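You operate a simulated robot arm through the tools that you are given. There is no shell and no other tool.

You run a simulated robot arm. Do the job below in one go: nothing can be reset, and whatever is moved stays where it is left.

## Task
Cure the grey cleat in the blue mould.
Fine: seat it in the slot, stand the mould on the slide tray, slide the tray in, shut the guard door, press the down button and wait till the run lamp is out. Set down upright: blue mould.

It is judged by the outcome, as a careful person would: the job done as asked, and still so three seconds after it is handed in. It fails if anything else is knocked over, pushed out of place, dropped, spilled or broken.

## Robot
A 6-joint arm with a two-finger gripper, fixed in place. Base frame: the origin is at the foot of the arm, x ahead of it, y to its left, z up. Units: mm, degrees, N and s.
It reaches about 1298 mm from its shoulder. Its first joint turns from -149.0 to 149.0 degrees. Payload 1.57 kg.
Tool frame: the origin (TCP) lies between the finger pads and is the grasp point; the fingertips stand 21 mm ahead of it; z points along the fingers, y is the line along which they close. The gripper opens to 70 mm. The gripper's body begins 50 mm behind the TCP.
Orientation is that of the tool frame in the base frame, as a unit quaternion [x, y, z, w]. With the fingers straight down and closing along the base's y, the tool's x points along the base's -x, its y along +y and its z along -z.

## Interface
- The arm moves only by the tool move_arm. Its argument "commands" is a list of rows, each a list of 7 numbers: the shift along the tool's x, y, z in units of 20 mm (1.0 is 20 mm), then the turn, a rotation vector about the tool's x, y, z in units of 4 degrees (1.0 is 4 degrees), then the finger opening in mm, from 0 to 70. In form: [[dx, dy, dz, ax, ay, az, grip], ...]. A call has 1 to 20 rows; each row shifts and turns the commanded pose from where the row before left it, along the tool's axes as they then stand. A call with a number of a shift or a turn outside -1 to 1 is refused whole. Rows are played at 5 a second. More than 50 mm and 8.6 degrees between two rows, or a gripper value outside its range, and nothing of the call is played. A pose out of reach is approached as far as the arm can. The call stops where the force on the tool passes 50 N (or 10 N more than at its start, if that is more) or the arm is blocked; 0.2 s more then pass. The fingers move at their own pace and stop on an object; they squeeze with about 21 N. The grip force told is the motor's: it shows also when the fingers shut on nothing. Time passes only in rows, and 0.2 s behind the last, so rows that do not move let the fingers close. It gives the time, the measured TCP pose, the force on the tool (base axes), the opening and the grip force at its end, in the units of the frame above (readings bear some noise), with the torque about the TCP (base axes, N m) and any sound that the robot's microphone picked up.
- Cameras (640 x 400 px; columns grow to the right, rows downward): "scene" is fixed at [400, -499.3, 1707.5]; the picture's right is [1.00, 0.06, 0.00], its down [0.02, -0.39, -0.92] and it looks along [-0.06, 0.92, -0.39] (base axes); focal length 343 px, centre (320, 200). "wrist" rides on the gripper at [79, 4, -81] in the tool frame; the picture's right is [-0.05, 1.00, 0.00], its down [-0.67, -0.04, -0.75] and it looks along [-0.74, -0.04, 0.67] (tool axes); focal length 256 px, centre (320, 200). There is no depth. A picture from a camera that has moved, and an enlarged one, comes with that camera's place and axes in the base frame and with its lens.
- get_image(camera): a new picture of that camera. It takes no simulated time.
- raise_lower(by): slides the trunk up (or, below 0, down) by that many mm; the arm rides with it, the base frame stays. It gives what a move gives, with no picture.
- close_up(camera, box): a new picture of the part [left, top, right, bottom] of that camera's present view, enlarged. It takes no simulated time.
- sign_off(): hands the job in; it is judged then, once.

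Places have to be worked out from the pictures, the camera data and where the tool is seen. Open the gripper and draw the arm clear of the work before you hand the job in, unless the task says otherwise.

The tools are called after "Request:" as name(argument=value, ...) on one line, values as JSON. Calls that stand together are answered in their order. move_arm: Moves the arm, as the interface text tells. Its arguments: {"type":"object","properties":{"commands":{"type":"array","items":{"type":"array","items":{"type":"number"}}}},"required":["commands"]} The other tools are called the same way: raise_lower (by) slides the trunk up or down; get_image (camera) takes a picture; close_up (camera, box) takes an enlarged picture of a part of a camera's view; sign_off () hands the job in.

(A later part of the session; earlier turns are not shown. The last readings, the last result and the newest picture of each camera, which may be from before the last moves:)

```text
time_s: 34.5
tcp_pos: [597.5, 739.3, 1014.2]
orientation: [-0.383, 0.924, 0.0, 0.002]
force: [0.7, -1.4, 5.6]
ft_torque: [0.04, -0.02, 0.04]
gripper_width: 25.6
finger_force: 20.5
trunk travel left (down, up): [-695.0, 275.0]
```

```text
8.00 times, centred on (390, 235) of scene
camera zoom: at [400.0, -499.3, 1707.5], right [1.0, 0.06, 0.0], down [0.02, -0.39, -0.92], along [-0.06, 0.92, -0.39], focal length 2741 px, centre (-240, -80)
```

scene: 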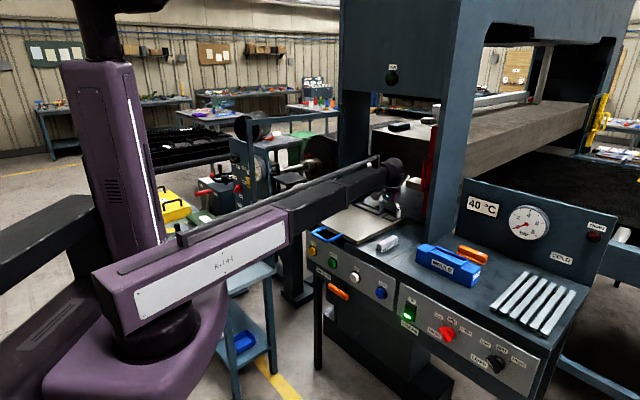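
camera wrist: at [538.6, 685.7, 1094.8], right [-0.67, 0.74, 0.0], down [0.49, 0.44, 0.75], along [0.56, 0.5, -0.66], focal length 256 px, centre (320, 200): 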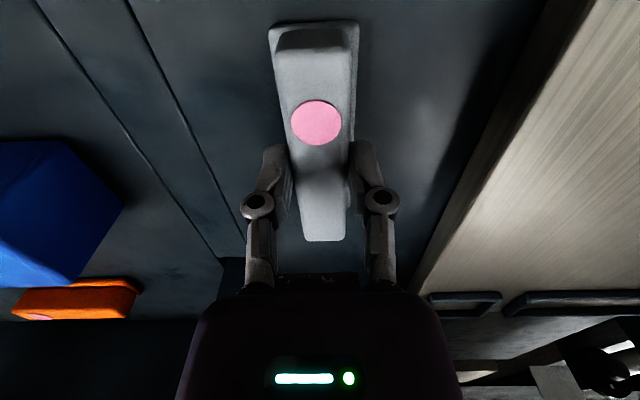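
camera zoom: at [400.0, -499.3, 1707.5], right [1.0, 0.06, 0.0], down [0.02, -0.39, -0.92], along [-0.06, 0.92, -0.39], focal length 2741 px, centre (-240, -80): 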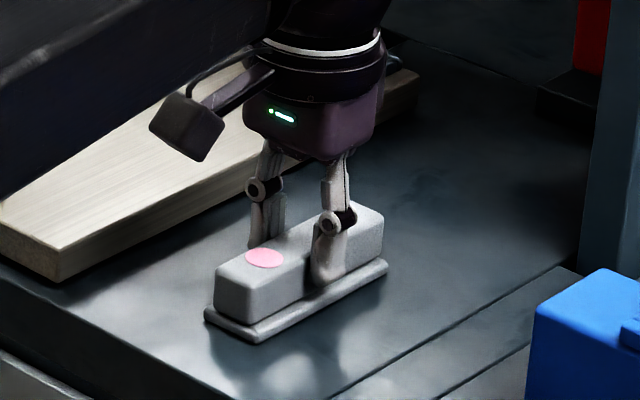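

The body is held at 25.6 mm. I raise 150 mm and check that the cleat came along level.

Request:
raise_lower(by=150)

Request:
get_image(camera="wrist")

Request:
close_up(camera="scene", box=[350, 160, 430, 260])

```text
time_s: 36.3
tcp_pos: [598.5, 740.4, 1163.5]
orientation: [-0.382, 0.924, 0.001, 0.002]
force: [-0.4, 0.4, -1.5]
ft_torque: [-0.03, -0.01, 0.02]
gripper_width: 25.7
finger_force: 20.5
trunk travel left (down, up): [-845.0, 125.0]
```

```text
taken
camera wrist: at [539.0, 686.4, 1243.9], right [-0.67, 0.74, 0.0], down [0.49, 0.44, 0.75], along [0.56, 0.5, -0.66], focal length 256 px, centre (320, 200)
```

wrist: 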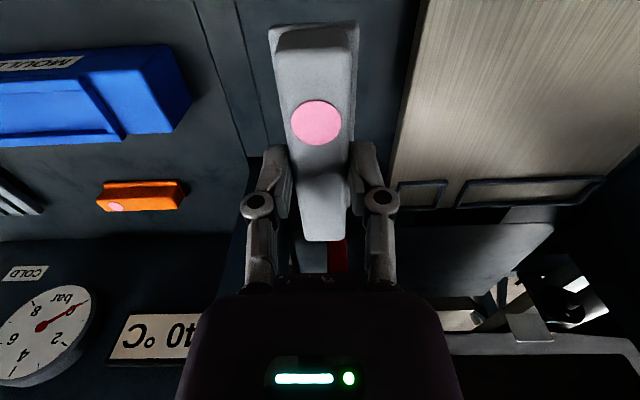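

```text
4.00 times, centred on (390, 210) of scene
camera zoom: at [400.0, -499.3, 1707.5], right [1.0, 0.06, 0.0], down [0.02, -0.39, -0.92], along [-0.06, 0.92, -0.39], focal length 1371 px, centre (40, 160)
```

zoom: 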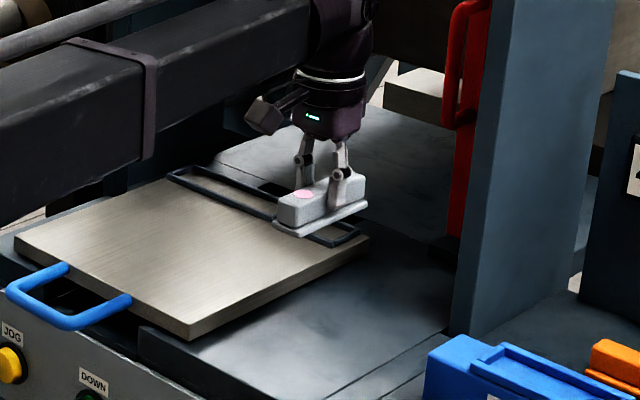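

The cleat hangs level. I move it over toward the mould (250 mm right, 50 mm back) to get a precise measurement of the slot before turning.

Request:
move_arm(commands=[[0.19, -0.96, 0, 0, 0, 0, 10], [0.19, -0.96, 0, 0, 0, 0, 10], [0.19, -0.96, 0, 0, 0, 0, 10], [0.19, -0.96, 0, 0, 0, 0, 10], [0.19, -0.96, 0, 0, 0, 0, 10], [0.19, -0.96, 0, 0, 0, 0, 10], [0.19, -0.96, 0, 0, 0, 0, 10], [0.19, -0.96, 0, 0, 0, 0, 10], [0.19, -0.96, 0, 0, 0, 0, 10], [0.19, -0.96, 0, 0, 0, 0, 10], [0.19, -0.96, 0, 0, 0, 0, 10], [0.19, -0.96, 0, 0, 0, 0, 10], [0.19, -0.96, 0, 0, 0, 0, 10]])

Request:
get_image(camera="wrist")

```text
time_s: 39.1
tcp_pos: [740.7, 527.6, 1164.7]
orientation: [-0.382, 0.924, 0.0, 0.001]
force: [0.1, -0.1, -1.2]
ft_torque: [0.02, 0.03, 0.02]
gripper_width: 25.4
finger_force: 21.1
trunk travel left (down, up): [-845.0, 125.0]
```

```text
taken
camera wrist: at [682.3, 473.5, 1244.0], right [-0.67, 0.74, 0.0], down [0.49, 0.44, 0.75], along [0.56, 0.5, -0.66], focal length 256 px, centre (320, 200)
```

wrist: 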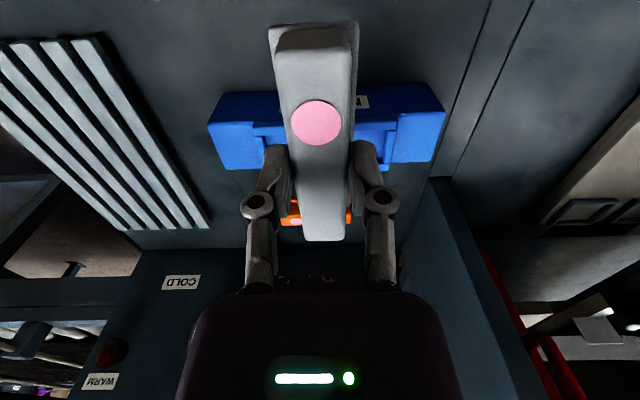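

The cleat hides the slot in this orientation. I rotate the tool 90° (camera looking to the right) so the cleat lies parallel to the slot.

Request:
move_arm(commands=[[0, 0, 0, 0, 0, 0.978, 10], [0, 0, 0, 0, 0, 0.978, 10], [0, 0, 0, 0, 0, 0.978, 10], [0, 0, 0, 0, 0, 0.978, 10], [0, 0, 0, 0, 0, 0.978, 10], [0, 0, 0, 0, 0, 0.978, 10], [0, 0, 0, 0, 0, 0.978, 10], [0, 0, 0, 0, 0, 0.978, 10], [0, 0, 0, 0, 0, 0.978, 10], [0, 0, 0, 0, 0, 0.978, 10], [0, 0, 0, 0, 0, 0.978, 10], [0, 0, 0, 0, 0, 0.978, 10]])

Request:
move_arm(commands=[[0, 0, 0, 0, 0, 0.978, 10], [0, 0, 0, 0, 0, 0.978, 10], [0, 0, 0, 0, 0, 0.978, 10], [0, 0, 0, 0, 0, 0.978, 10], [0, 0, 0, 0, 0, 0.978, 10], [0, 0, 0, 0, 0, 0.978, 10], [0, 0, 0, 0, 0, 0.978, 10], [0, 0, 0, 0, 0, 0.978, 10], [0, 0, 0, 0, 0, 0.978, 10], [0, 0, 0, 0, 0, 0.978, 10], [0, 0, 0, 0, 0, 0.978, 10]])

Request:
get_image(camera="wrist")

Request:
get_image(camera="scene")

```text
time_s: 41.7
tcp_pos: [740.3, 529.8, 1163.1]
orientation: [0.017, 1.0, 0.001, 0.001]
force: [-0.5, -0.5, -1.3]
ft_torque: [-0.01, -0.03, -0.01]
gripper_width: 25.4
finger_force: 21.6
trunk travel left (down, up): [-845.0, 125.0]
```

```text
time_s: 44.1
tcp_pos: [740.2, 528.4, 1164.0]
orientation: [0.383, 0.924, 0.002, 0.001]
force: [-0.1, -0.7, -1.3]
ft_torque: [0.01, 0.0, -0.01]
gripper_width: 25.7
finger_force: 21.3
trunk travel left (down, up): [-845.0, 125.0]
```

```text
taken
camera wrist: at [686.2, 587.6, 1244.4], right [0.74, 0.67, 0.0], down [0.44, -0.5, 0.74], along [0.5, -0.55, -0.67], focal length 256 px, centre (320, 200)
```

wrist: 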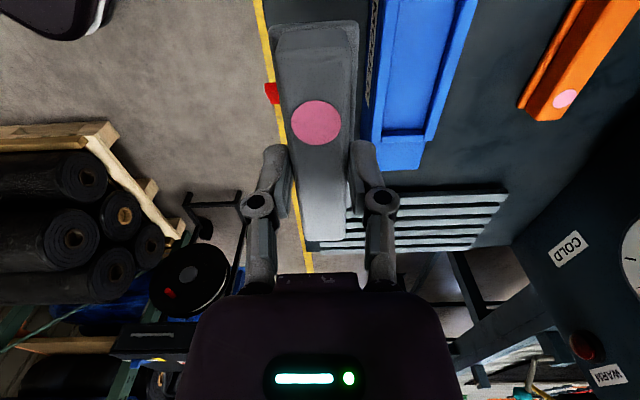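

```text
taken
```

scene: 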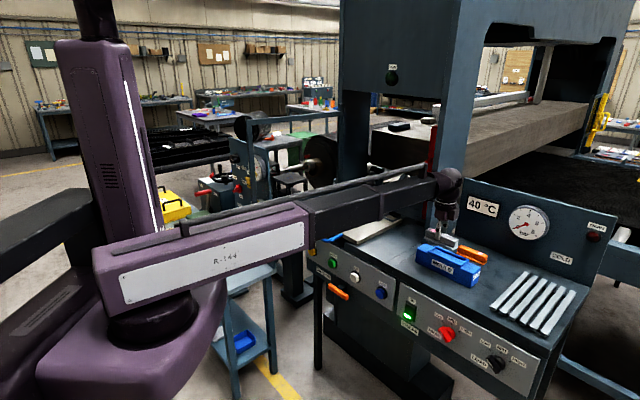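

The cleat is now parallel to the mould. I zoom in on the slot to measure it relative to the held cleat.

Request:
close_up(camera="wrist", box=[340, 0, 580, 180])

Request:
close_up(camera="wrist", box=[240, 10, 400, 250])

```text
2.22 times, centred on (460, 90) of wrist
camera zoom: at [686.2, 587.6, 1244.4], right [0.74, 0.67, 0.0], down [0.44, -0.5, 0.74], along [0.5, -0.55, -0.67], focal length 569 px, centre (9, 444)
```

zoom: 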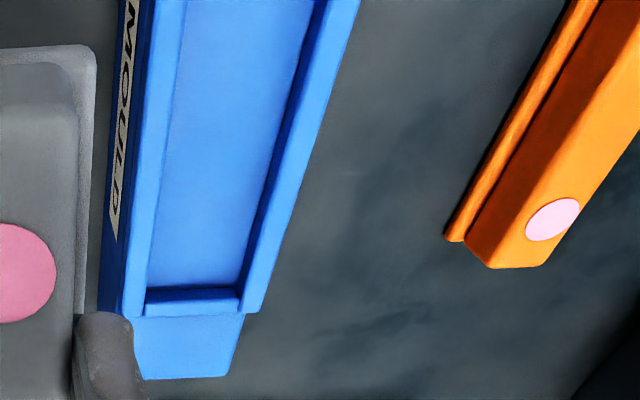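

```text
1.67 times, centred on (320, 130) of wrist
camera zoom: at [686.2, 587.6, 1244.4], right [0.74, 0.67, 0.0], down [0.44, -0.5, 0.74], along [0.5, -0.55, -0.67], focal length 427 px, centre (320, 317)
```

zoom: 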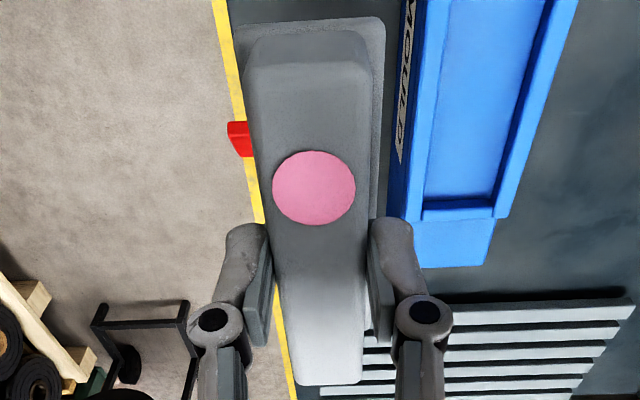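

The slot centre is about 72 mm forward of the TCP. I move there, then lower by 60 mm, leaving about 2 cm above the rails.

Request:
move_arm(commands=[[0.0175, 0.9, 0, 0, 0, 0, 10], [0.0175, 0.9, 0, 0, 0, 0, 10], [0.0175, 0.9, 0, 0, 0, 0, 10], [0.0175, 0.9, 0, 0, 0, 0, 10], [0, 0, 0, 0, 0, 0, 10]])

Request:
raise_lower(by=-60)

Request:
get_image(camera="wrist")

Request:
close_up(camera="wrist", box=[220, 0, 420, 125])

Request:
close_up(camera="scene", box=[400, 220, 500, 290])

```text
time_s: 45.3
tcp_pos: [789.4, 581.3, 1164.1]
orientation: [0.382, 0.924, 0.001, 0.001]
force: [0.0, 0.2, -0.5]
ft_torque: [0.02, 0.03, 0.03]
gripper_width: 25.7
finger_force: 20.8
trunk travel left (down, up): [-845.0, 125.0]
```

```text
time_s: 46.3
tcp_pos: [789.0, 580.9, 1103.6]
orientation: [0.381, 0.924, 0.001, 0.001]
force: [0.4, 0.0, -1.4]
ft_torque: [0.0, -0.03, -0.01]
gripper_width: 25.6
finger_force: 21.0
trunk travel left (down, up): [-785.0, 185.0]
```

```text
taken
camera wrist: at [735.6, 638.9, 1184.5], right [0.74, 0.67, 0.0], down [0.44, -0.5, 0.74], along [0.5, -0.55, -0.67], focal length 256 px, centre (320, 200)
```

wrist: 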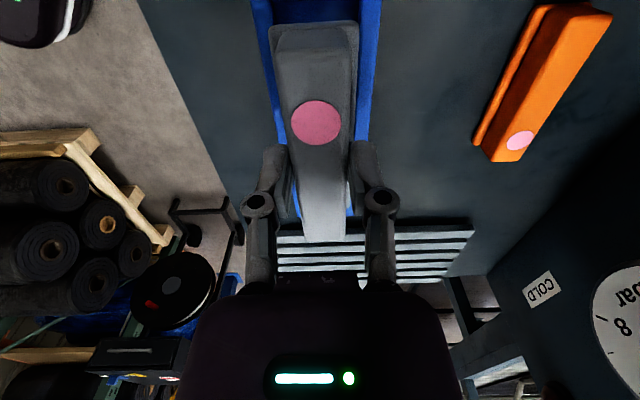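

```text
3.20 times, centred on (320, 62) of wrist
camera zoom: at [735.6, 638.9, 1184.5], right [0.74, 0.67, 0.0], down [0.44, -0.5, 0.74], along [0.5, -0.55, -0.67], focal length 819 px, centre (320, 640)
```

zoom: 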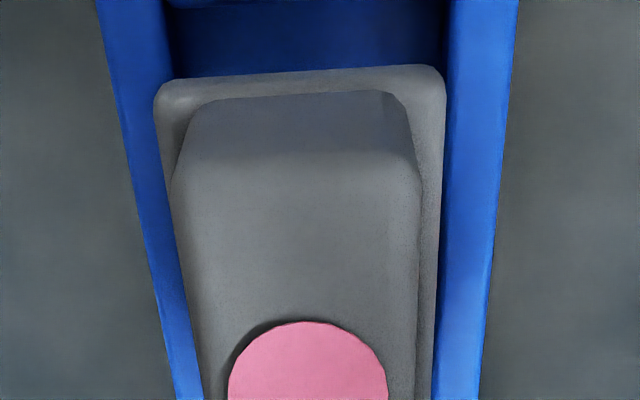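

```text
5.71 times, centred on (450, 255) of scene
camera zoom: at [400.0, -499.3, 1707.5], right [1.0, 0.06, 0.0], down [0.02, -0.39, -0.92], along [-0.06, 0.92, -0.39], focal length 1958 px, centre (-423, -114)
```

zoom: 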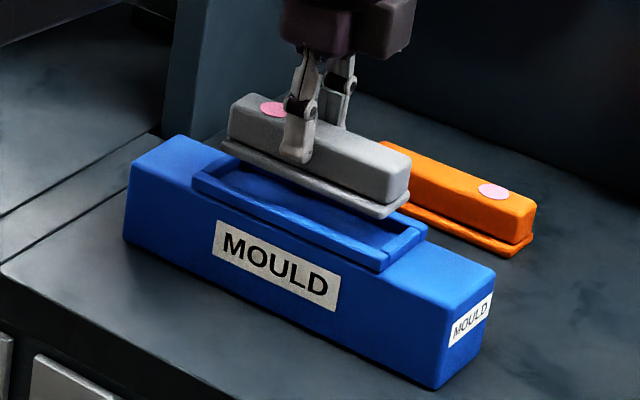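

In F the cleat (centre +0.5 mm) and slot (+0.8 mm) agree. I lower 12 mm more and compare the lengthwise alignment in enlarged views.

Request:
raise_lower(by=-12)

Request:
close_up(camera="scene", box=[420, 235, 480, 275])

Request:
close_up(camera="wrist", box=[240, 0, 400, 100])

Request:
close_up(camera="wrist", box=[270, 160, 370, 260])

```text
time_s: 46.9
tcp_pos: [788.7, 581.4, 1092.9]
orientation: [0.382, 0.924, 0.001, 0.001]
force: [0.0, -0.2, -0.5]
ft_torque: [0.02, 0.03, 0.02]
gripper_width: 25.4
finger_force: 21.3
trunk travel left (down, up): [-773.0, 197.0]
```

```text
10.00 times, centred on (450, 255) of scene
camera zoom: at [400.0, -499.3, 1707.5], right [1.0, 0.06, 0.0], down [0.02, -0.39, -0.92], along [-0.06, 0.92, -0.39], focal length 3426 px, centre (-980, -350)
```

zoom: 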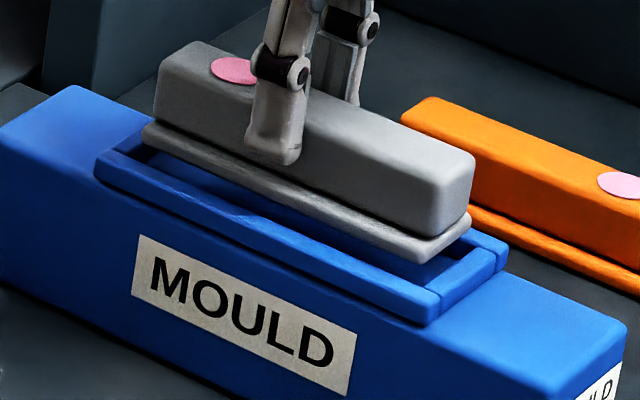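

```text
4.00 times, centred on (320, 50) of wrist
camera zoom: at [735.6, 638.9, 1172.5], right [0.74, 0.67, 0.0], down [0.44, -0.5, 0.74], along [0.5, -0.55, -0.67], focal length 1024 px, centre (320, 800)
```

zoom: 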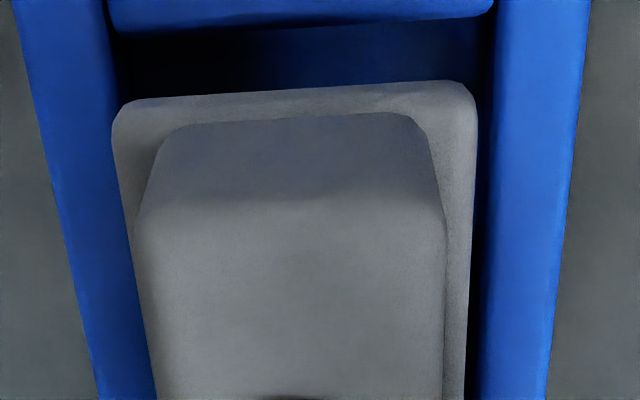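

```text
4.00 times, centred on (320, 210) of wrist
camera zoom: at [735.6, 638.9, 1172.5], right [0.74, 0.67, 0.0], down [0.44, -0.5, 0.74], along [0.5, -0.55, -0.67], focal length 1024 px, centre (320, 160)
```

zoom: 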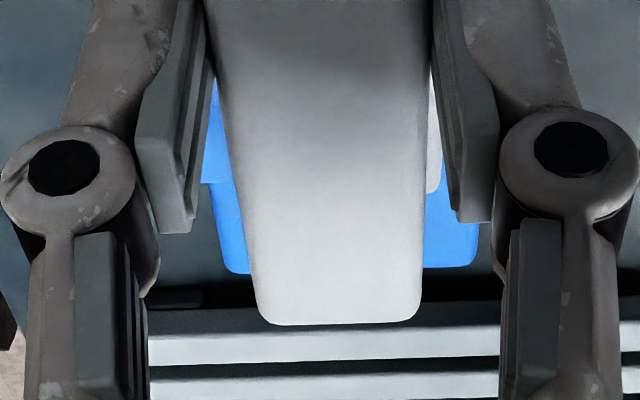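

Lengthwise the +L end shows about a 1 mm gap; I check the other end with a tighter enlargement.

Request:
close_up(camera="scene", box=[452, 250, 476, 270])

Request:
close_up(camera="scene", box=[424, 240, 448, 260])

```text
16.00 times, centred on (464, 260) of scene
camera zoom: at [400.0, -499.3, 1707.5], right [1.0, 0.06, 0.0], down [0.02, -0.39, -0.92], along [-0.06, 0.92, -0.39], focal length 5482 px, centre (-1984, -760)
```

zoom: 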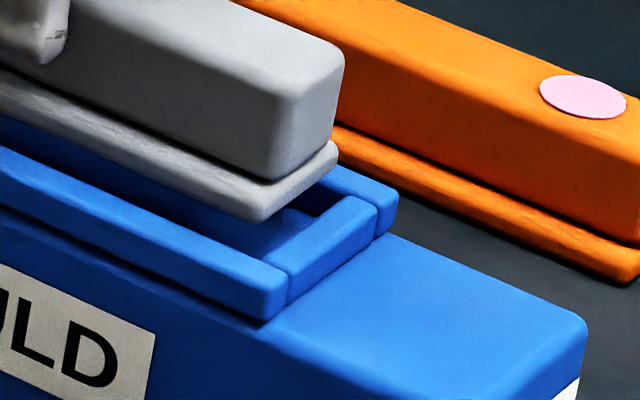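

```text
16.00 times, centred on (436, 250) of scene
camera zoom: at [400.0, -499.3, 1707.5], right [1.0, 0.06, 0.0], down [0.02, -0.39, -0.92], along [-0.06, 0.92, -0.39], focal length 5482 px, centre (-1536, -600)
```

zoom: 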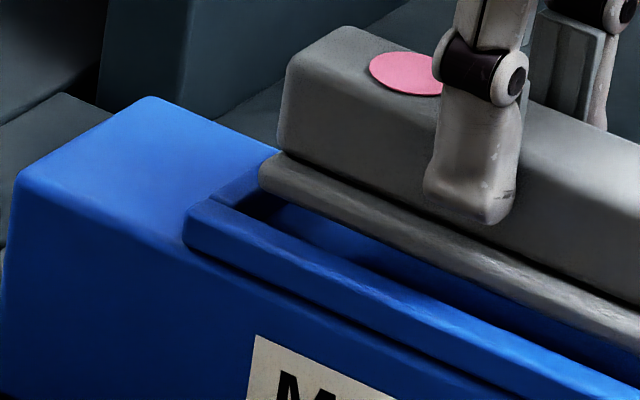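

Both ends show clearance (about 1–3 mm) and the rail top is near z≈1050. I lower 10 mm into the slot and watch the force.

Request:
raise_lower(by=-9)

Request:
close_up(camera="scene", box=[420, 235, 480, 275])

Request:
close_up(camera="wrist", box=[240, 0, 400, 100])

```text
time_s: 47.5
tcp_pos: [789.5, 580.6, 1083.4]
orientation: [0.383, 0.924, 0.002, 0.002]
force: [0.5, 0.1, -0.5]
ft_torque: [0.0, 0.0, 0.01]
gripper_width: 25.5
finger_force: 21.0
trunk travel left (down, up): [-764.0, 206.0]
```

```text
10.00 times, centred on (450, 255) of scene
camera zoom: at [400.0, -499.3, 1707.5], right [1.0, 0.06, 0.0], down [0.02, -0.39, -0.92], along [-0.06, 0.92, -0.39], focal length 3426 px, centre (-980, -350)
```

zoom: 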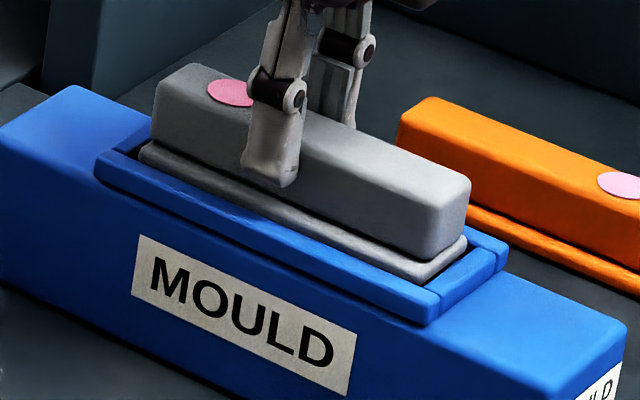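

```text
4.00 times, centred on (320, 50) of wrist
camera zoom: at [735.6, 638.9, 1163.4], right [0.74, 0.67, 0.0], down [0.44, -0.5, 0.74], along [0.5, -0.55, -0.67], focal length 1024 px, centre (320, 800)
```

zoom: 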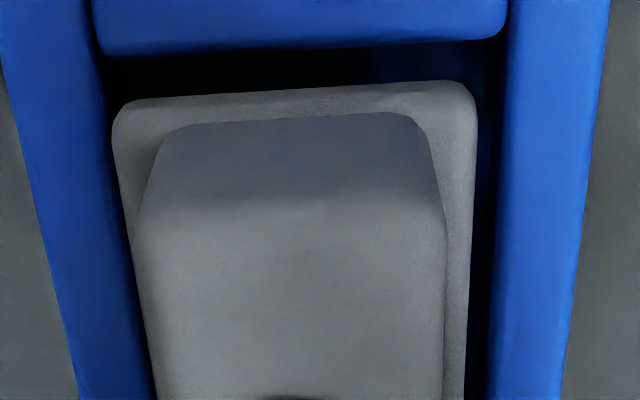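

It is entering the slot cleanly with no force. I continue down in small steps.

Request:
raise_lower(by=-4)

Request:
close_up(camera="scene", box=[420, 235, 480, 275])

Request:
close_up(camera="wrist", box=[240, 0, 400, 100])

```text
time_s: 48.0
tcp_pos: [789.6, 581.2, 1077.6]
orientation: [0.382, 0.924, 0.001, 0.001]
force: [0.8, 0.4, -1.8]
ft_torque: [0.01, -0.03, -0.02]
gripper_width: 25.7
finger_force: 20.9
trunk travel left (down, up): [-760.0, 210.0]
```

```text
10.00 times, centred on (450, 255) of scene
camera zoom: at [400.0, -499.3, 1707.5], right [1.0, 0.06, 0.0], down [0.02, -0.39, -0.92], along [-0.06, 0.92, -0.39], focal length 3426 px, centre (-980, -350)
```

zoom: 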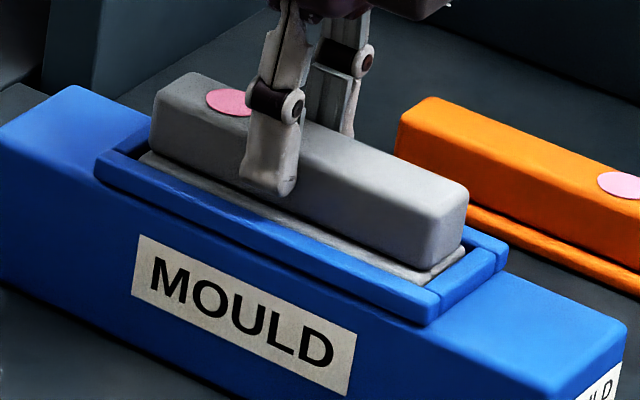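

```text
4.00 times, centred on (320, 50) of wrist
camera zoom: at [735.6, 639.0, 1159.4], right [0.74, 0.67, 0.0], down [0.44, -0.5, 0.74], along [0.5, -0.55, -0.67], focal length 1024 px, centre (320, 800)
```

zoom: 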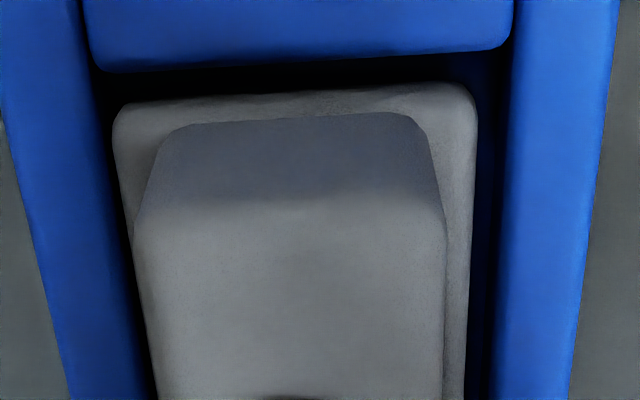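

Still no contact force and the cleat is inside the rails. Two more 2.5 mm steps.

Request:
raise_lower(by=-2.5)

Request:
close_up(camera="scene", box=[420, 235, 480, 275])

```text
time_s: 48.5
tcp_pos: [789.5, 581.4, 1077.3]
orientation: [0.382, 0.924, 0.001, 0.001]
force: [1.0, 0.2, 3.9]
ft_torque: [-0.28, -0.21, 0.06]
gripper_width: 25.6
finger_force: 20.8
trunk travel left (down, up): [-758.0, 212.0]
```

```text
10.00 times, centred on (450, 255) of scene
camera zoom: at [400.0, -499.3, 1707.5], right [1.0, 0.06, 0.0], down [0.02, -0.39, -0.92], along [-0.06, 0.92, -0.39], focal length 3426 px, centre (-980, -350)
```

zoom: 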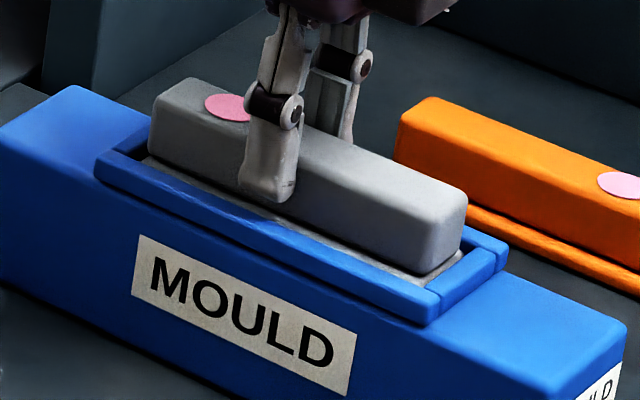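

Contact with the slot floor has begun (Fz rose by about 5 N). One more 1 mm step to be sure, then I will release.

Request:
raise_lower(by=-1)

Request:
close_up(camera="wrist", box=[240, 0, 400, 100])

```text
time_s: 49.0
tcp_pos: [788.4, 580.5, 1075.7]
orientation: [0.382, 0.924, 0.002, 0.001]
force: [5.1, 4.0, 15.1]
ft_torque: [-0.12, -0.15, 0.05]
gripper_width: 25.6
finger_force: 20.8
trunk travel left (down, up): [-757.0, 213.0]
```

```text
4.00 times, centred on (320, 50) of wrist
camera zoom: at [735.2, 638.7, 1157.1], right [0.74, 0.67, 0.01], down [0.44, -0.5, 0.74], along [0.5, -0.55, -0.67], focal length 1024 px, centre (320, 800)
```

zoom: 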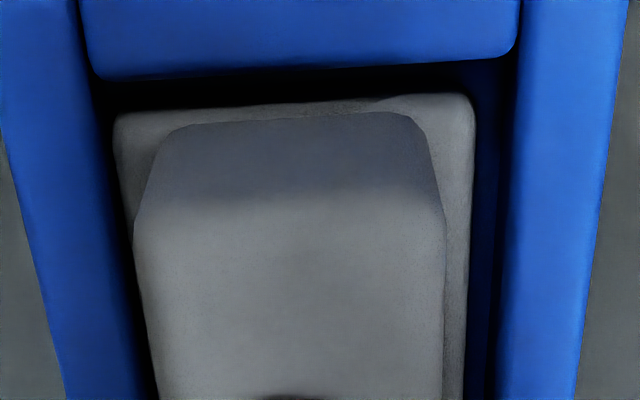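

Seated with 15 N, well below any limit. I open the gripper and raise clear.

Request:
move_arm(commands=[[0, 0, 0, 0, 0, 0, 35], [0, 0, 0, 0, 0, 0, 50], [0, 0, 0, 0, 0, 0, 60]])

Request:
raise_lower(by=80)

Request:
close_up(camera="scene", box=[410, 225, 490, 290])

Request:
get_image(camera="wrist")

```text
time_s: 49.8
tcp_pos: [789.3, 581.6, 1075.1]
orientation: [0.381, 0.924, 0.002, 0.0]
force: [0.1, -0.1, 0.0]
ft_torque: [0.01, 0.0, 0.0]
gripper_width: 60.1
finger_force: 0.1
trunk travel left (down, up): [-757.0, 213.0]
```

```text
time_s: 51.0
tcp_pos: [789.5, 581.1, 1155.3]
orientation: [0.382, 0.924, 0.002, 0.001]
force: [0.0, -0.2, -0.3]
ft_torque: [-0.02, 0.02, 0.01]
gripper_width: 60.0
finger_force: 0.0
trunk travel left (down, up): [-837.0, 133.0]
```

```text
6.15 times, centred on (450, 258) of scene
camera zoom: at [400.0, -499.3, 1707.5], right [1.0, 0.06, 0.0], down [0.02, -0.39, -0.92], along [-0.06, 0.92, -0.39], focal length 2109 px, centre (-480, -154)
```

zoom: 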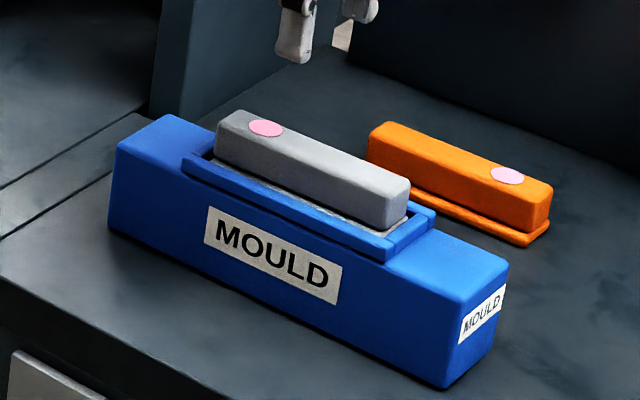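

```text
taken
camera wrist: at [735.6, 639.0, 1235.9], right [0.74, 0.67, 0.0], down [0.44, -0.5, 0.74], along [0.5, -0.55, -0.67], focal length 256 px, centre (320, 200)
```

wrist: 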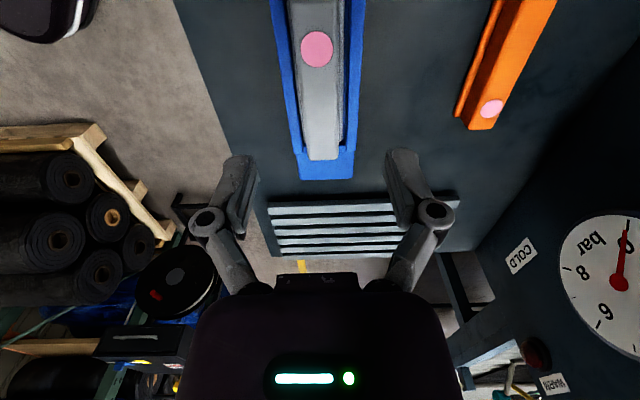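

The cleat sits flat between all four rails. Next I examine the mould's sides (rail overhang) to plan a grip across its width.

Request:
close_up(camera="scene", box=[415, 235, 485, 290])

Request:
close_up(camera="wrist", box=[240, 0, 400, 200])

Request:
close_up(camera="wrist", box=[260, 0, 380, 70])

```text
7.27 times, centred on (450, 262) of scene
camera zoom: at [400.0, -499.3, 1707.5], right [1.0, 0.06, 0.0], down [0.02, -0.39, -0.92], along [-0.06, 0.92, -0.39], focal length 2492 px, centre (-626, -254)
```

zoom: 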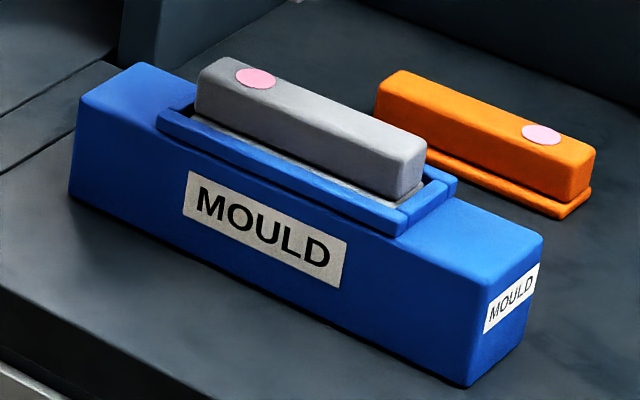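

```text
2.00 times, centred on (320, 100) of wrist
camera zoom: at [735.6, 639.0, 1235.9], right [0.74, 0.67, 0.0], down [0.44, -0.5, 0.74], along [0.5, -0.55, -0.67], focal length 512 px, centre (320, 400)
```

zoom: 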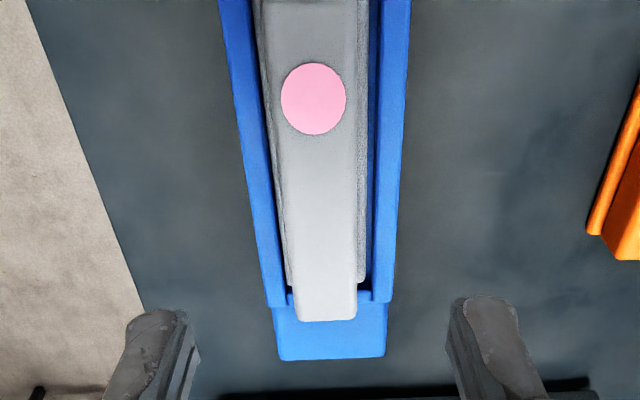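

```text
5.33 times, centred on (320, 35) of wrist
camera zoom: at [735.6, 639.0, 1235.9], right [0.74, 0.67, 0.0], down [0.44, -0.5, 0.74], along [0.5, -0.55, -0.67], focal length 1365 px, centre (320, 1080)
```

zoom: 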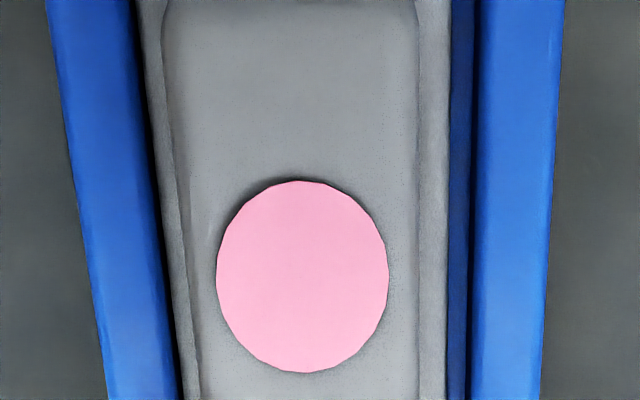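

The rails are nearly flush with the mould sides (≈56 mm), so a 70 mm opening clears by ~7 mm each side. I shift 1 mm forward, open fully and lower 85 mm for a check.

Request:
move_arm(commands=[[-0.05, 0.05, 0, 0, 0, 0, 70], [0, 0, 0, 0, 0, 0, 70]])

Request:
raise_lower(by=-85)

Request:
get_image(camera="wrist")

Request:
close_up(camera="scene", box=[415, 220, 495, 285])

```text
time_s: 51.6
tcp_pos: [790.3, 581.6, 1155.4]
orientation: [0.382, 0.924, 0.002, 0.0]
force: [0.3, 0.4, -0.1]
ft_torque: [0.0, -0.02, -0.03]
gripper_width: 70.2
finger_force: 0.0
trunk travel left (down, up): [-837.0, 133.0]
```

```text
time_s: 52.8
tcp_pos: [790.7, 581.6, 1070.6]
orientation: [0.382, 0.924, 0.001, 0.001]
force: [-1.0, 0.2, 0.4]
ft_torque: [-0.03, 0.0, 0.03]
gripper_width: 69.9
finger_force: 0.0
trunk travel left (down, up): [-752.0, 218.0]
```

```text
taken
camera wrist: at [737.0, 639.1, 1151.1], right [0.74, 0.67, 0.0], down [0.44, -0.5, 0.74], along [0.5, -0.55, -0.67], focal length 256 px, centre (320, 200)
```

wrist: 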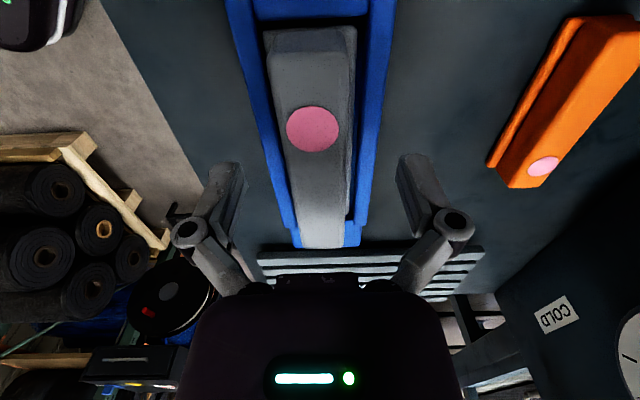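

```text
6.15 times, centred on (455, 252) of scene
camera zoom: at [400.0, -499.3, 1707.5], right [1.0, 0.06, 0.0], down [0.02, -0.39, -0.92], along [-0.06, 0.92, -0.39], focal length 2109 px, centre (-511, -123)
```

zoom: 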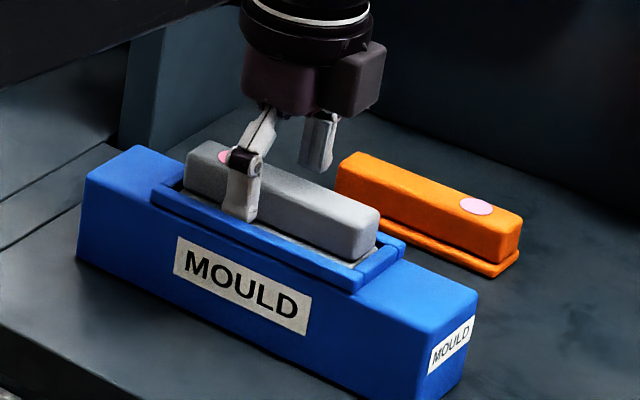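

The rails sit symmetrically at ±28 mm between the open fingers. I lower in two steps to z≈1030 with a force check.

Request:
raise_lower(by=-12)

Request:
close_up(camera="scene", box=[415, 220, 495, 285])

Request:
raise_lower(by=-28)

Request:
close_up(camera="scene", box=[415, 220, 495, 285])

Request:
get_image(camera="wrist")

```text
time_s: 53.4
tcp_pos: [790.2, 581.1, 1058.2]
orientation: [0.382, 0.924, 0.002, 0.0]
force: [0.5, 0.3, -0.1]
ft_torque: [0.04, -0.01, -0.03]
gripper_width: 69.9
finger_force: 0.0
trunk travel left (down, up): [-740.0, 230.0]
```

```text
6.15 times, centred on (455, 252) of scene
camera zoom: at [400.0, -499.3, 1707.5], right [1.0, 0.06, 0.0], down [0.02, -0.39, -0.92], along [-0.06, 0.92, -0.39], focal length 2109 px, centre (-511, -123)
```

zoom: 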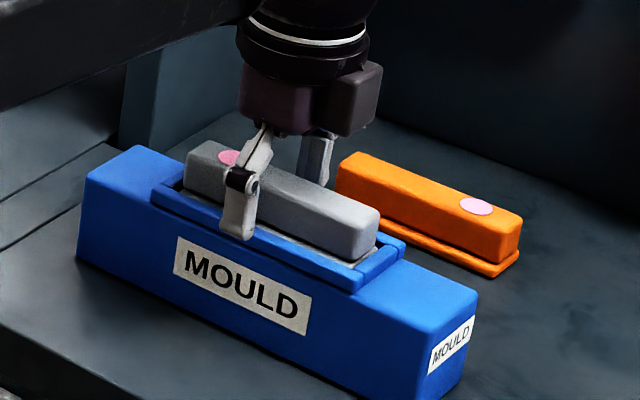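

```text
time_s: 54.1
tcp_pos: [790.4, 580.5, 1029.9]
orientation: [0.381, 0.924, 0.001, 0.001]
force: [0.3, -0.3, 0.2]
ft_torque: [0.0, 0.02, 0.02]
gripper_width: 69.9
finger_force: 0.0
trunk travel left (down, up): [-712.0, 258.0]
```

```text
6.15 times, centred on (455, 252) of scene
camera zoom: at [400.0, -499.3, 1707.5], right [1.0, 0.06, 0.0], down [0.02, -0.39, -0.92], along [-0.06, 0.92, -0.39], focal length 2109 px, centre (-511, -123)
```

zoom: 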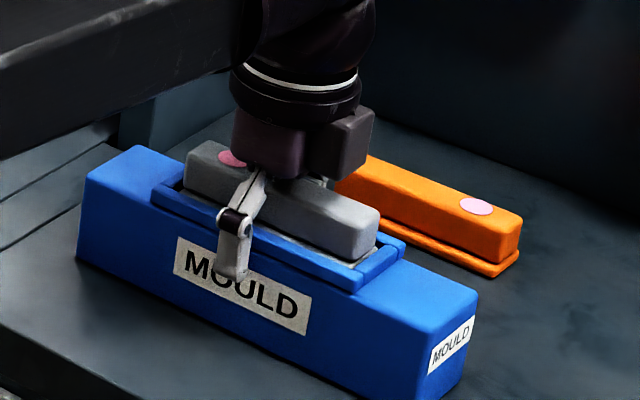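

```text
taken
camera wrist: at [737.0, 639.1, 1111.1], right [0.74, 0.67, 0.0], down [0.44, -0.5, 0.74], along [0.5, -0.55, -0.67], focal length 256 px, centre (320, 200)
```

wrist: 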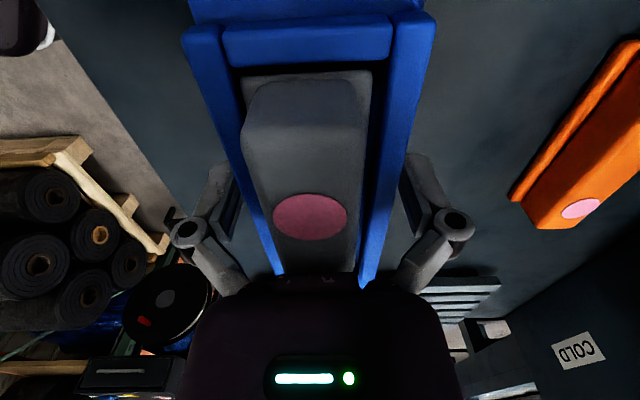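

The fingers are beside the mould with no contact. I close on it.

Request:
move_arm(commands=[[0, 0, 0, 0, 0, 0, 62], [0, 0, 0, 0, 0, 0, 50], [0, 0, 0, 0, 0, 0, 40], [0, 0, 0, 0, 0, 0, 40], [0, 0, 0, 0, 0, 0, 40]])

Request:
raise_lower(by=10)

Request:
close_up(camera="scene", box=[415, 220, 495, 285])

```text
time_s: 55.3
tcp_pos: [790.8, 581.6, 1029.6]
orientation: [0.382, 0.924, 0.002, 0.001]
force: [0.4, 0.1, 1.4]
ft_torque: [-0.07, 0.06, 0.04]
gripper_width: 58.1
finger_force: 20.9
trunk travel left (down, up): [-712.0, 258.0]
```

```text
time_s: 55.9
tcp_pos: [790.9, 581.4, 1039.4]
orientation: [0.382, 0.924, 0.0, 0.0]
force: [1.2, -0.5, -7.7]
ft_torque: [-0.02, 0.04, 0.02]
gripper_width: 57.8
finger_force: 20.7
trunk travel left (down, up): [-722.0, 248.0]
```

```text
6.15 times, centred on (455, 252) of scene
camera zoom: at [400.0, -499.3, 1707.5], right [1.0, 0.06, 0.0], down [0.02, -0.39, -0.92], along [-0.06, 0.92, -0.39], focal length 2109 px, centre (-511, -123)
```

zoom: 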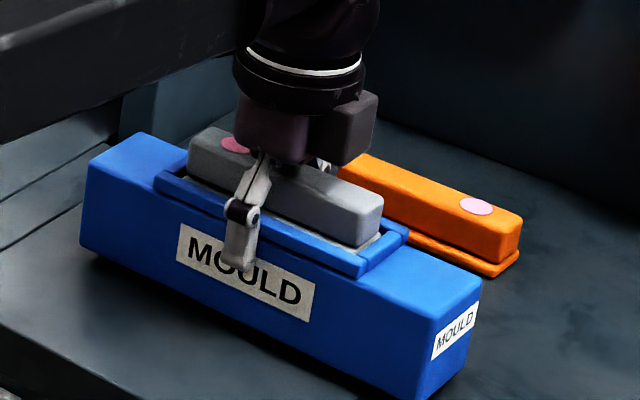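

The mould is lifted (about 0.8 kg). I raise 60 mm more and check that it hangs level.

Request:
raise_lower(by=60)

Request:
close_up(camera="scene", box=[405, 200, 505, 280])

Request:
get_image(camera="wrist")

```text
time_s: 56.9
tcp_pos: [791.9, 582.3, 1099.3]
orientation: [0.381, 0.925, 0.001, 0.0]
force: [0.5, 0.4, -7.7]
ft_torque: [0.01, -0.02, -0.05]
gripper_width: 57.9
finger_force: 21.5
trunk travel left (down, up): [-782.0, 188.0]
```

```text
5.00 times, centred on (455, 240) of scene
camera zoom: at [400.0, -499.3, 1707.5], right [1.0, 0.06, 0.0], down [0.02, -0.39, -0.92], along [-0.06, 0.92, -0.39], focal length 1713 px, centre (-355, 0)
```

zoom: 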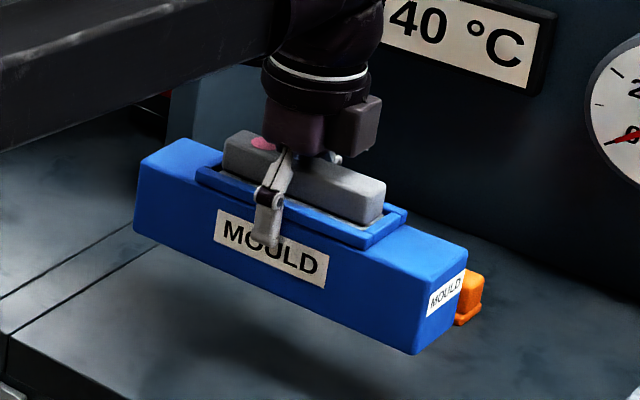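

```text
taken
camera wrist: at [737.7, 639.7, 1180.2], right [0.74, 0.67, 0.0], down [0.45, -0.5, 0.74], along [0.5, -0.55, -0.67], focal length 256 px, centre (320, 200)
```

wrist: 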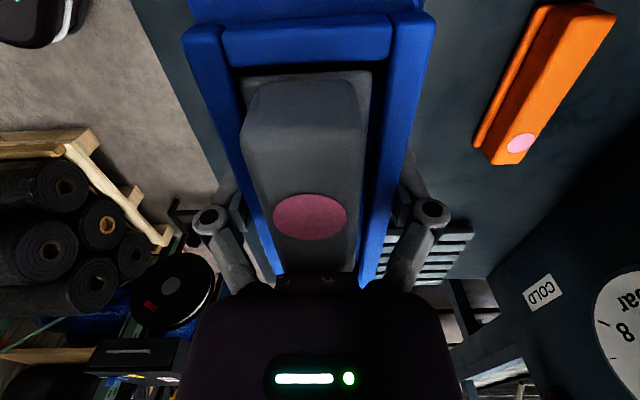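

It hangs level and unchanged in the grip. The tray spans about F 852–1165, L 184–465, with raised frames at its far end, so I carry the mould to F≈1000, L≈325 at a gentle speed.

Request:
move_arm(commands=[[0.788, 0.0467, 0, 0, 0, 0, 40], [0.788, 0.0467, 0, 0, 0, 0, 40], [0.788, 0.0467, 0, 0, 0, 0, 40], [0.788, 0.0467, 0, 0, 0, 0, 40], [0.788, 0.0467, 0, 0, 0, 0, 40], [0.788, 0.0467, 0, 0, 0, 0, 40], [0.788, 0.0467, 0, 0, 0, 0, 40], [0.788, 0.0467, 0, 0, 0, 0, 40], [0.788, 0.0467, 0, 0, 0, 0, 40], [0.788, 0.0467, 0, 0, 0, 0, 40], [0.788, 0.0467, 0, 0, 0, 0, 40], [0.788, 0.0467, 0, 0, 0, 0, 40], [0.788, 0.0467, 0, 0, 0, 0, 40], [0.788, 0.0467, 0, 0, 0, 0, 40], [0.788, 0.0467, 0, 0, 0, 0, 40]])

Request:
get_image(camera="scene")

Request:
get_image(camera="wrist")

```text
time_s: 60.1
tcp_pos: [630.6, 759.4, 1100.7]
orientation: [0.382, 0.924, 0.001, 0.0]
force: [-0.8, 0.2, -7.3]
ft_torque: [0.0, -0.01, 0.0]
gripper_width: 57.7
finger_force: 20.9
trunk travel left (down, up): [-782.0, 188.0]
```

```text
taken
```

scene: 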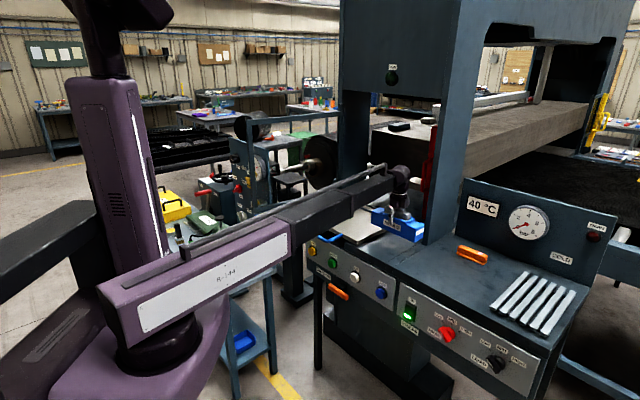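

```text
taken
camera wrist: at [577.0, 817.2, 1180.3], right [0.74, 0.67, 0.0], down [0.44, -0.5, 0.75], along [0.5, -0.55, -0.67], focal length 256 px, centre (320, 200)
```

wrist: 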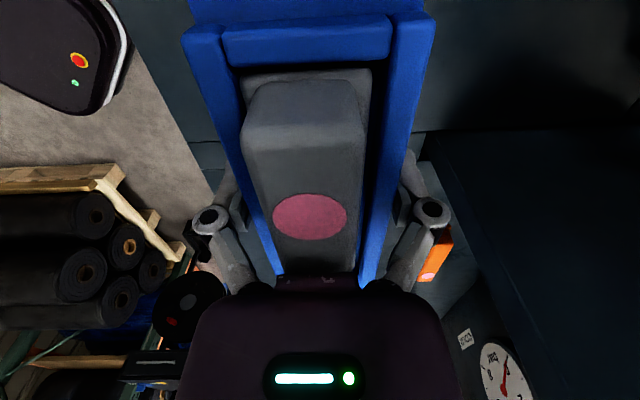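

Halfway, all steady. I continue to the tray centre.

Request:
move_arm(commands=[[0.78, 0.057, 0, 0, 0, 0, 40], [0.78, 0.057, 0, 0, 0, 0, 40], [0.78, 0.057, 0, 0, 0, 0, 40], [0.78, 0.057, 0, 0, 0, 0, 40], [0.78, 0.057, 0, 0, 0, 0, 40], [0.78, 0.057, 0, 0, 0, 0, 40], [0.78, 0.057, 0, 0, 0, 0, 40], [0.78, 0.057, 0, 0, 0, 0, 40], [0.78, 0.057, 0, 0, 0, 0, 40], [0.78, 0.057, 0, 0, 0, 0, 40], [0.78, 0.057, 0, 0, 0, 0, 40], [0.78, 0.057, 0, 0, 0, 0, 40], [0.78, 0.057, 0, 0, 0, 0, 40], [0.78, 0.057, 0, 0, 0, 0, 40], [0.78, 0.057, 0, 0, 0, 0, 40]])

Request:
get_image(camera="wrist")

Request:
close_up(camera="scene", box=[290, 150, 450, 270])

```text
time_s: 63.3
tcp_pos: [479.5, 936.3, 1099.9]
orientation: [0.382, 0.924, 0.001, 0.0]
force: [-0.4, 0.7, -7.2]
ft_torque: [0.01, 0.0, 0.02]
gripper_width: 57.8
finger_force: 21.0
trunk travel left (down, up): [-782.0, 188.0]
```

```text
taken
camera wrist: at [425.2, 993.6, 1180.1], right [0.74, 0.67, 0.0], down [0.44, -0.5, 0.75], along [0.5, -0.55, -0.67], focal length 256 px, centre (320, 200)
```

wrist: 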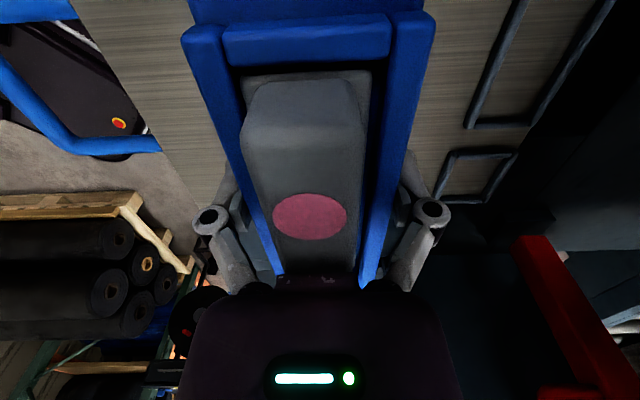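

```text
3.33 times, centred on (370, 210) of scene
camera zoom: at [400.0, -499.3, 1707.5], right [1.0, 0.06, 0.0], down [0.02, -0.39, -0.92], along [-0.06, 0.92, -0.39], focal length 1142 px, centre (153, 167)
```

zoom: 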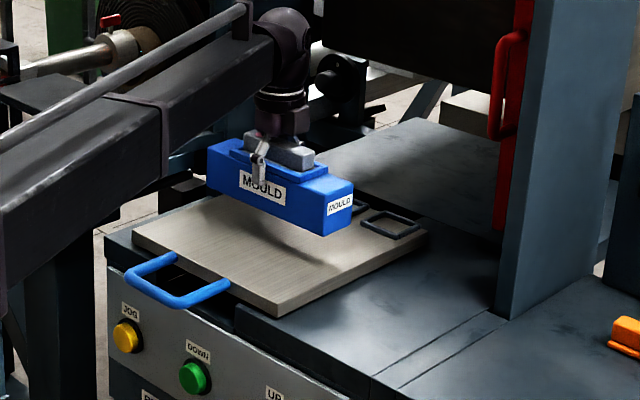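

The mould is above the tray's free area, clear of the frames. I lower 44 mm, then continue in small steps to contact.

Request:
raise_lower(by=-44)

Request:
close_up(camera="scene", box=[310, 180, 410, 255])

```text
time_s: 64.2
tcp_pos: [479.5, 934.5, 1055.1]
orientation: [0.383, 0.924, 0.0, 0.0]
force: [-0.2, -0.3, -6.8]
ft_torque: [0.0, 0.04, 0.03]
gripper_width: 57.8
finger_force: 21.2
trunk travel left (down, up): [-738.0, 232.0]
```

```text
5.33 times, centred on (360, 218) of scene
camera zoom: at [400.0, -499.3, 1707.5], right [1.0, 0.06, 0.0], down [0.02, -0.39, -0.92], along [-0.06, 0.92, -0.39], focal length 1828 px, centre (107, 107)
```

zoom: 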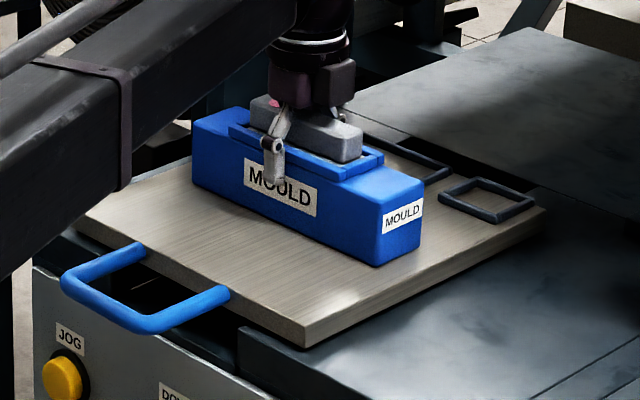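

Nearly touching. I step down 3 mm at a time watching Fz.

Request:
raise_lower(by=-3)

Request:
raise_lower(by=-2)

```text
time_s: 64.7
tcp_pos: [479.2, 933.6, 1054.9]
orientation: [0.382, 0.924, 0.002, 0.002]
force: [3.3, 6.3, 14.7]
ft_torque: [0.17, -0.12, -0.06]
gripper_width: 57.9
finger_force: 21.2
trunk travel left (down, up): [-735.0, 235.0]
```

```text
time_s: 65.2
tcp_pos: [479.5, 933.2, 1052.5]
orientation: [0.382, 0.924, 0.001, 0.001]
force: [1.4, 0.4, 5.8]
ft_torque: [-0.03, -0.07, -0.04]
gripper_width: 57.8
finger_force: 21.0
trunk travel left (down, up): [-733.0, 237.0]
```

The mould rests on the tray. I open the fingers and raise clear.

Request:
move_arm(commands=[[0, 0, 0, 0, 0, 0, 64], [0, 0, 0, 0, 0, 0, 70], [0, 0, 0, 0, 0, 0, 70]])

Request:
raise_lower(by=130)

Request:
close_up(camera="scene", box=[310, 180, 410, 255])

Request:
get_image(camera="wrist")

```text
time_s: 66.0
tcp_pos: [478.7, 934.8, 1052.3]
orientation: [0.382, 0.924, 0.002, 0.0]
force: [-0.1, 0.4, 0.0]
ft_torque: [-0.01, 0.04, 0.01]
gripper_width: 70.3
finger_force: 0.0
trunk travel left (down, up): [-733.0, 237.0]
```

```text
time_s: 67.6
tcp_pos: [478.4, 934.7, 1181.4]
orientation: [0.382, 0.924, 0.002, 0.001]
force: [-0.5, 0.5, -0.1]
ft_torque: [0.05, 0.0, 0.01]
gripper_width: 70.0
finger_force: 0.0
trunk travel left (down, up): [-863.0, 107.0]
```

```text
5.33 times, centred on (360, 218) of scene
camera zoom: at [400.0, -499.3, 1707.5], right [1.0, 0.06, 0.0], down [0.02, -0.39, -0.92], along [-0.06, 0.92, -0.39], focal length 1828 px, centre (107, 107)
```

zoom: 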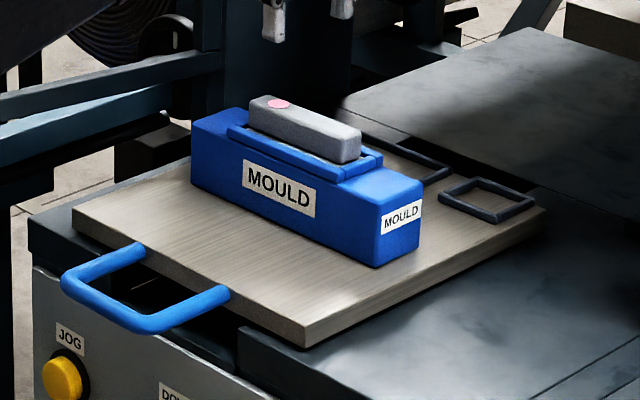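

```text
taken
camera wrist: at [425.3, 992.6, 1261.8], right [0.74, 0.67, 0.0], down [0.44, -0.5, 0.74], along [0.5, -0.55, -0.67], focal length 256 px, centre (320, 200)
```

wrist: 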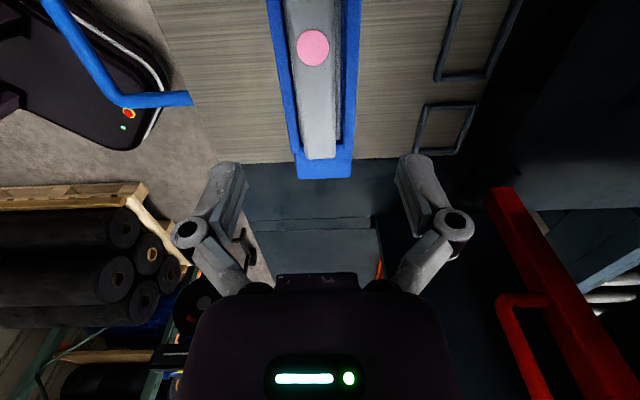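

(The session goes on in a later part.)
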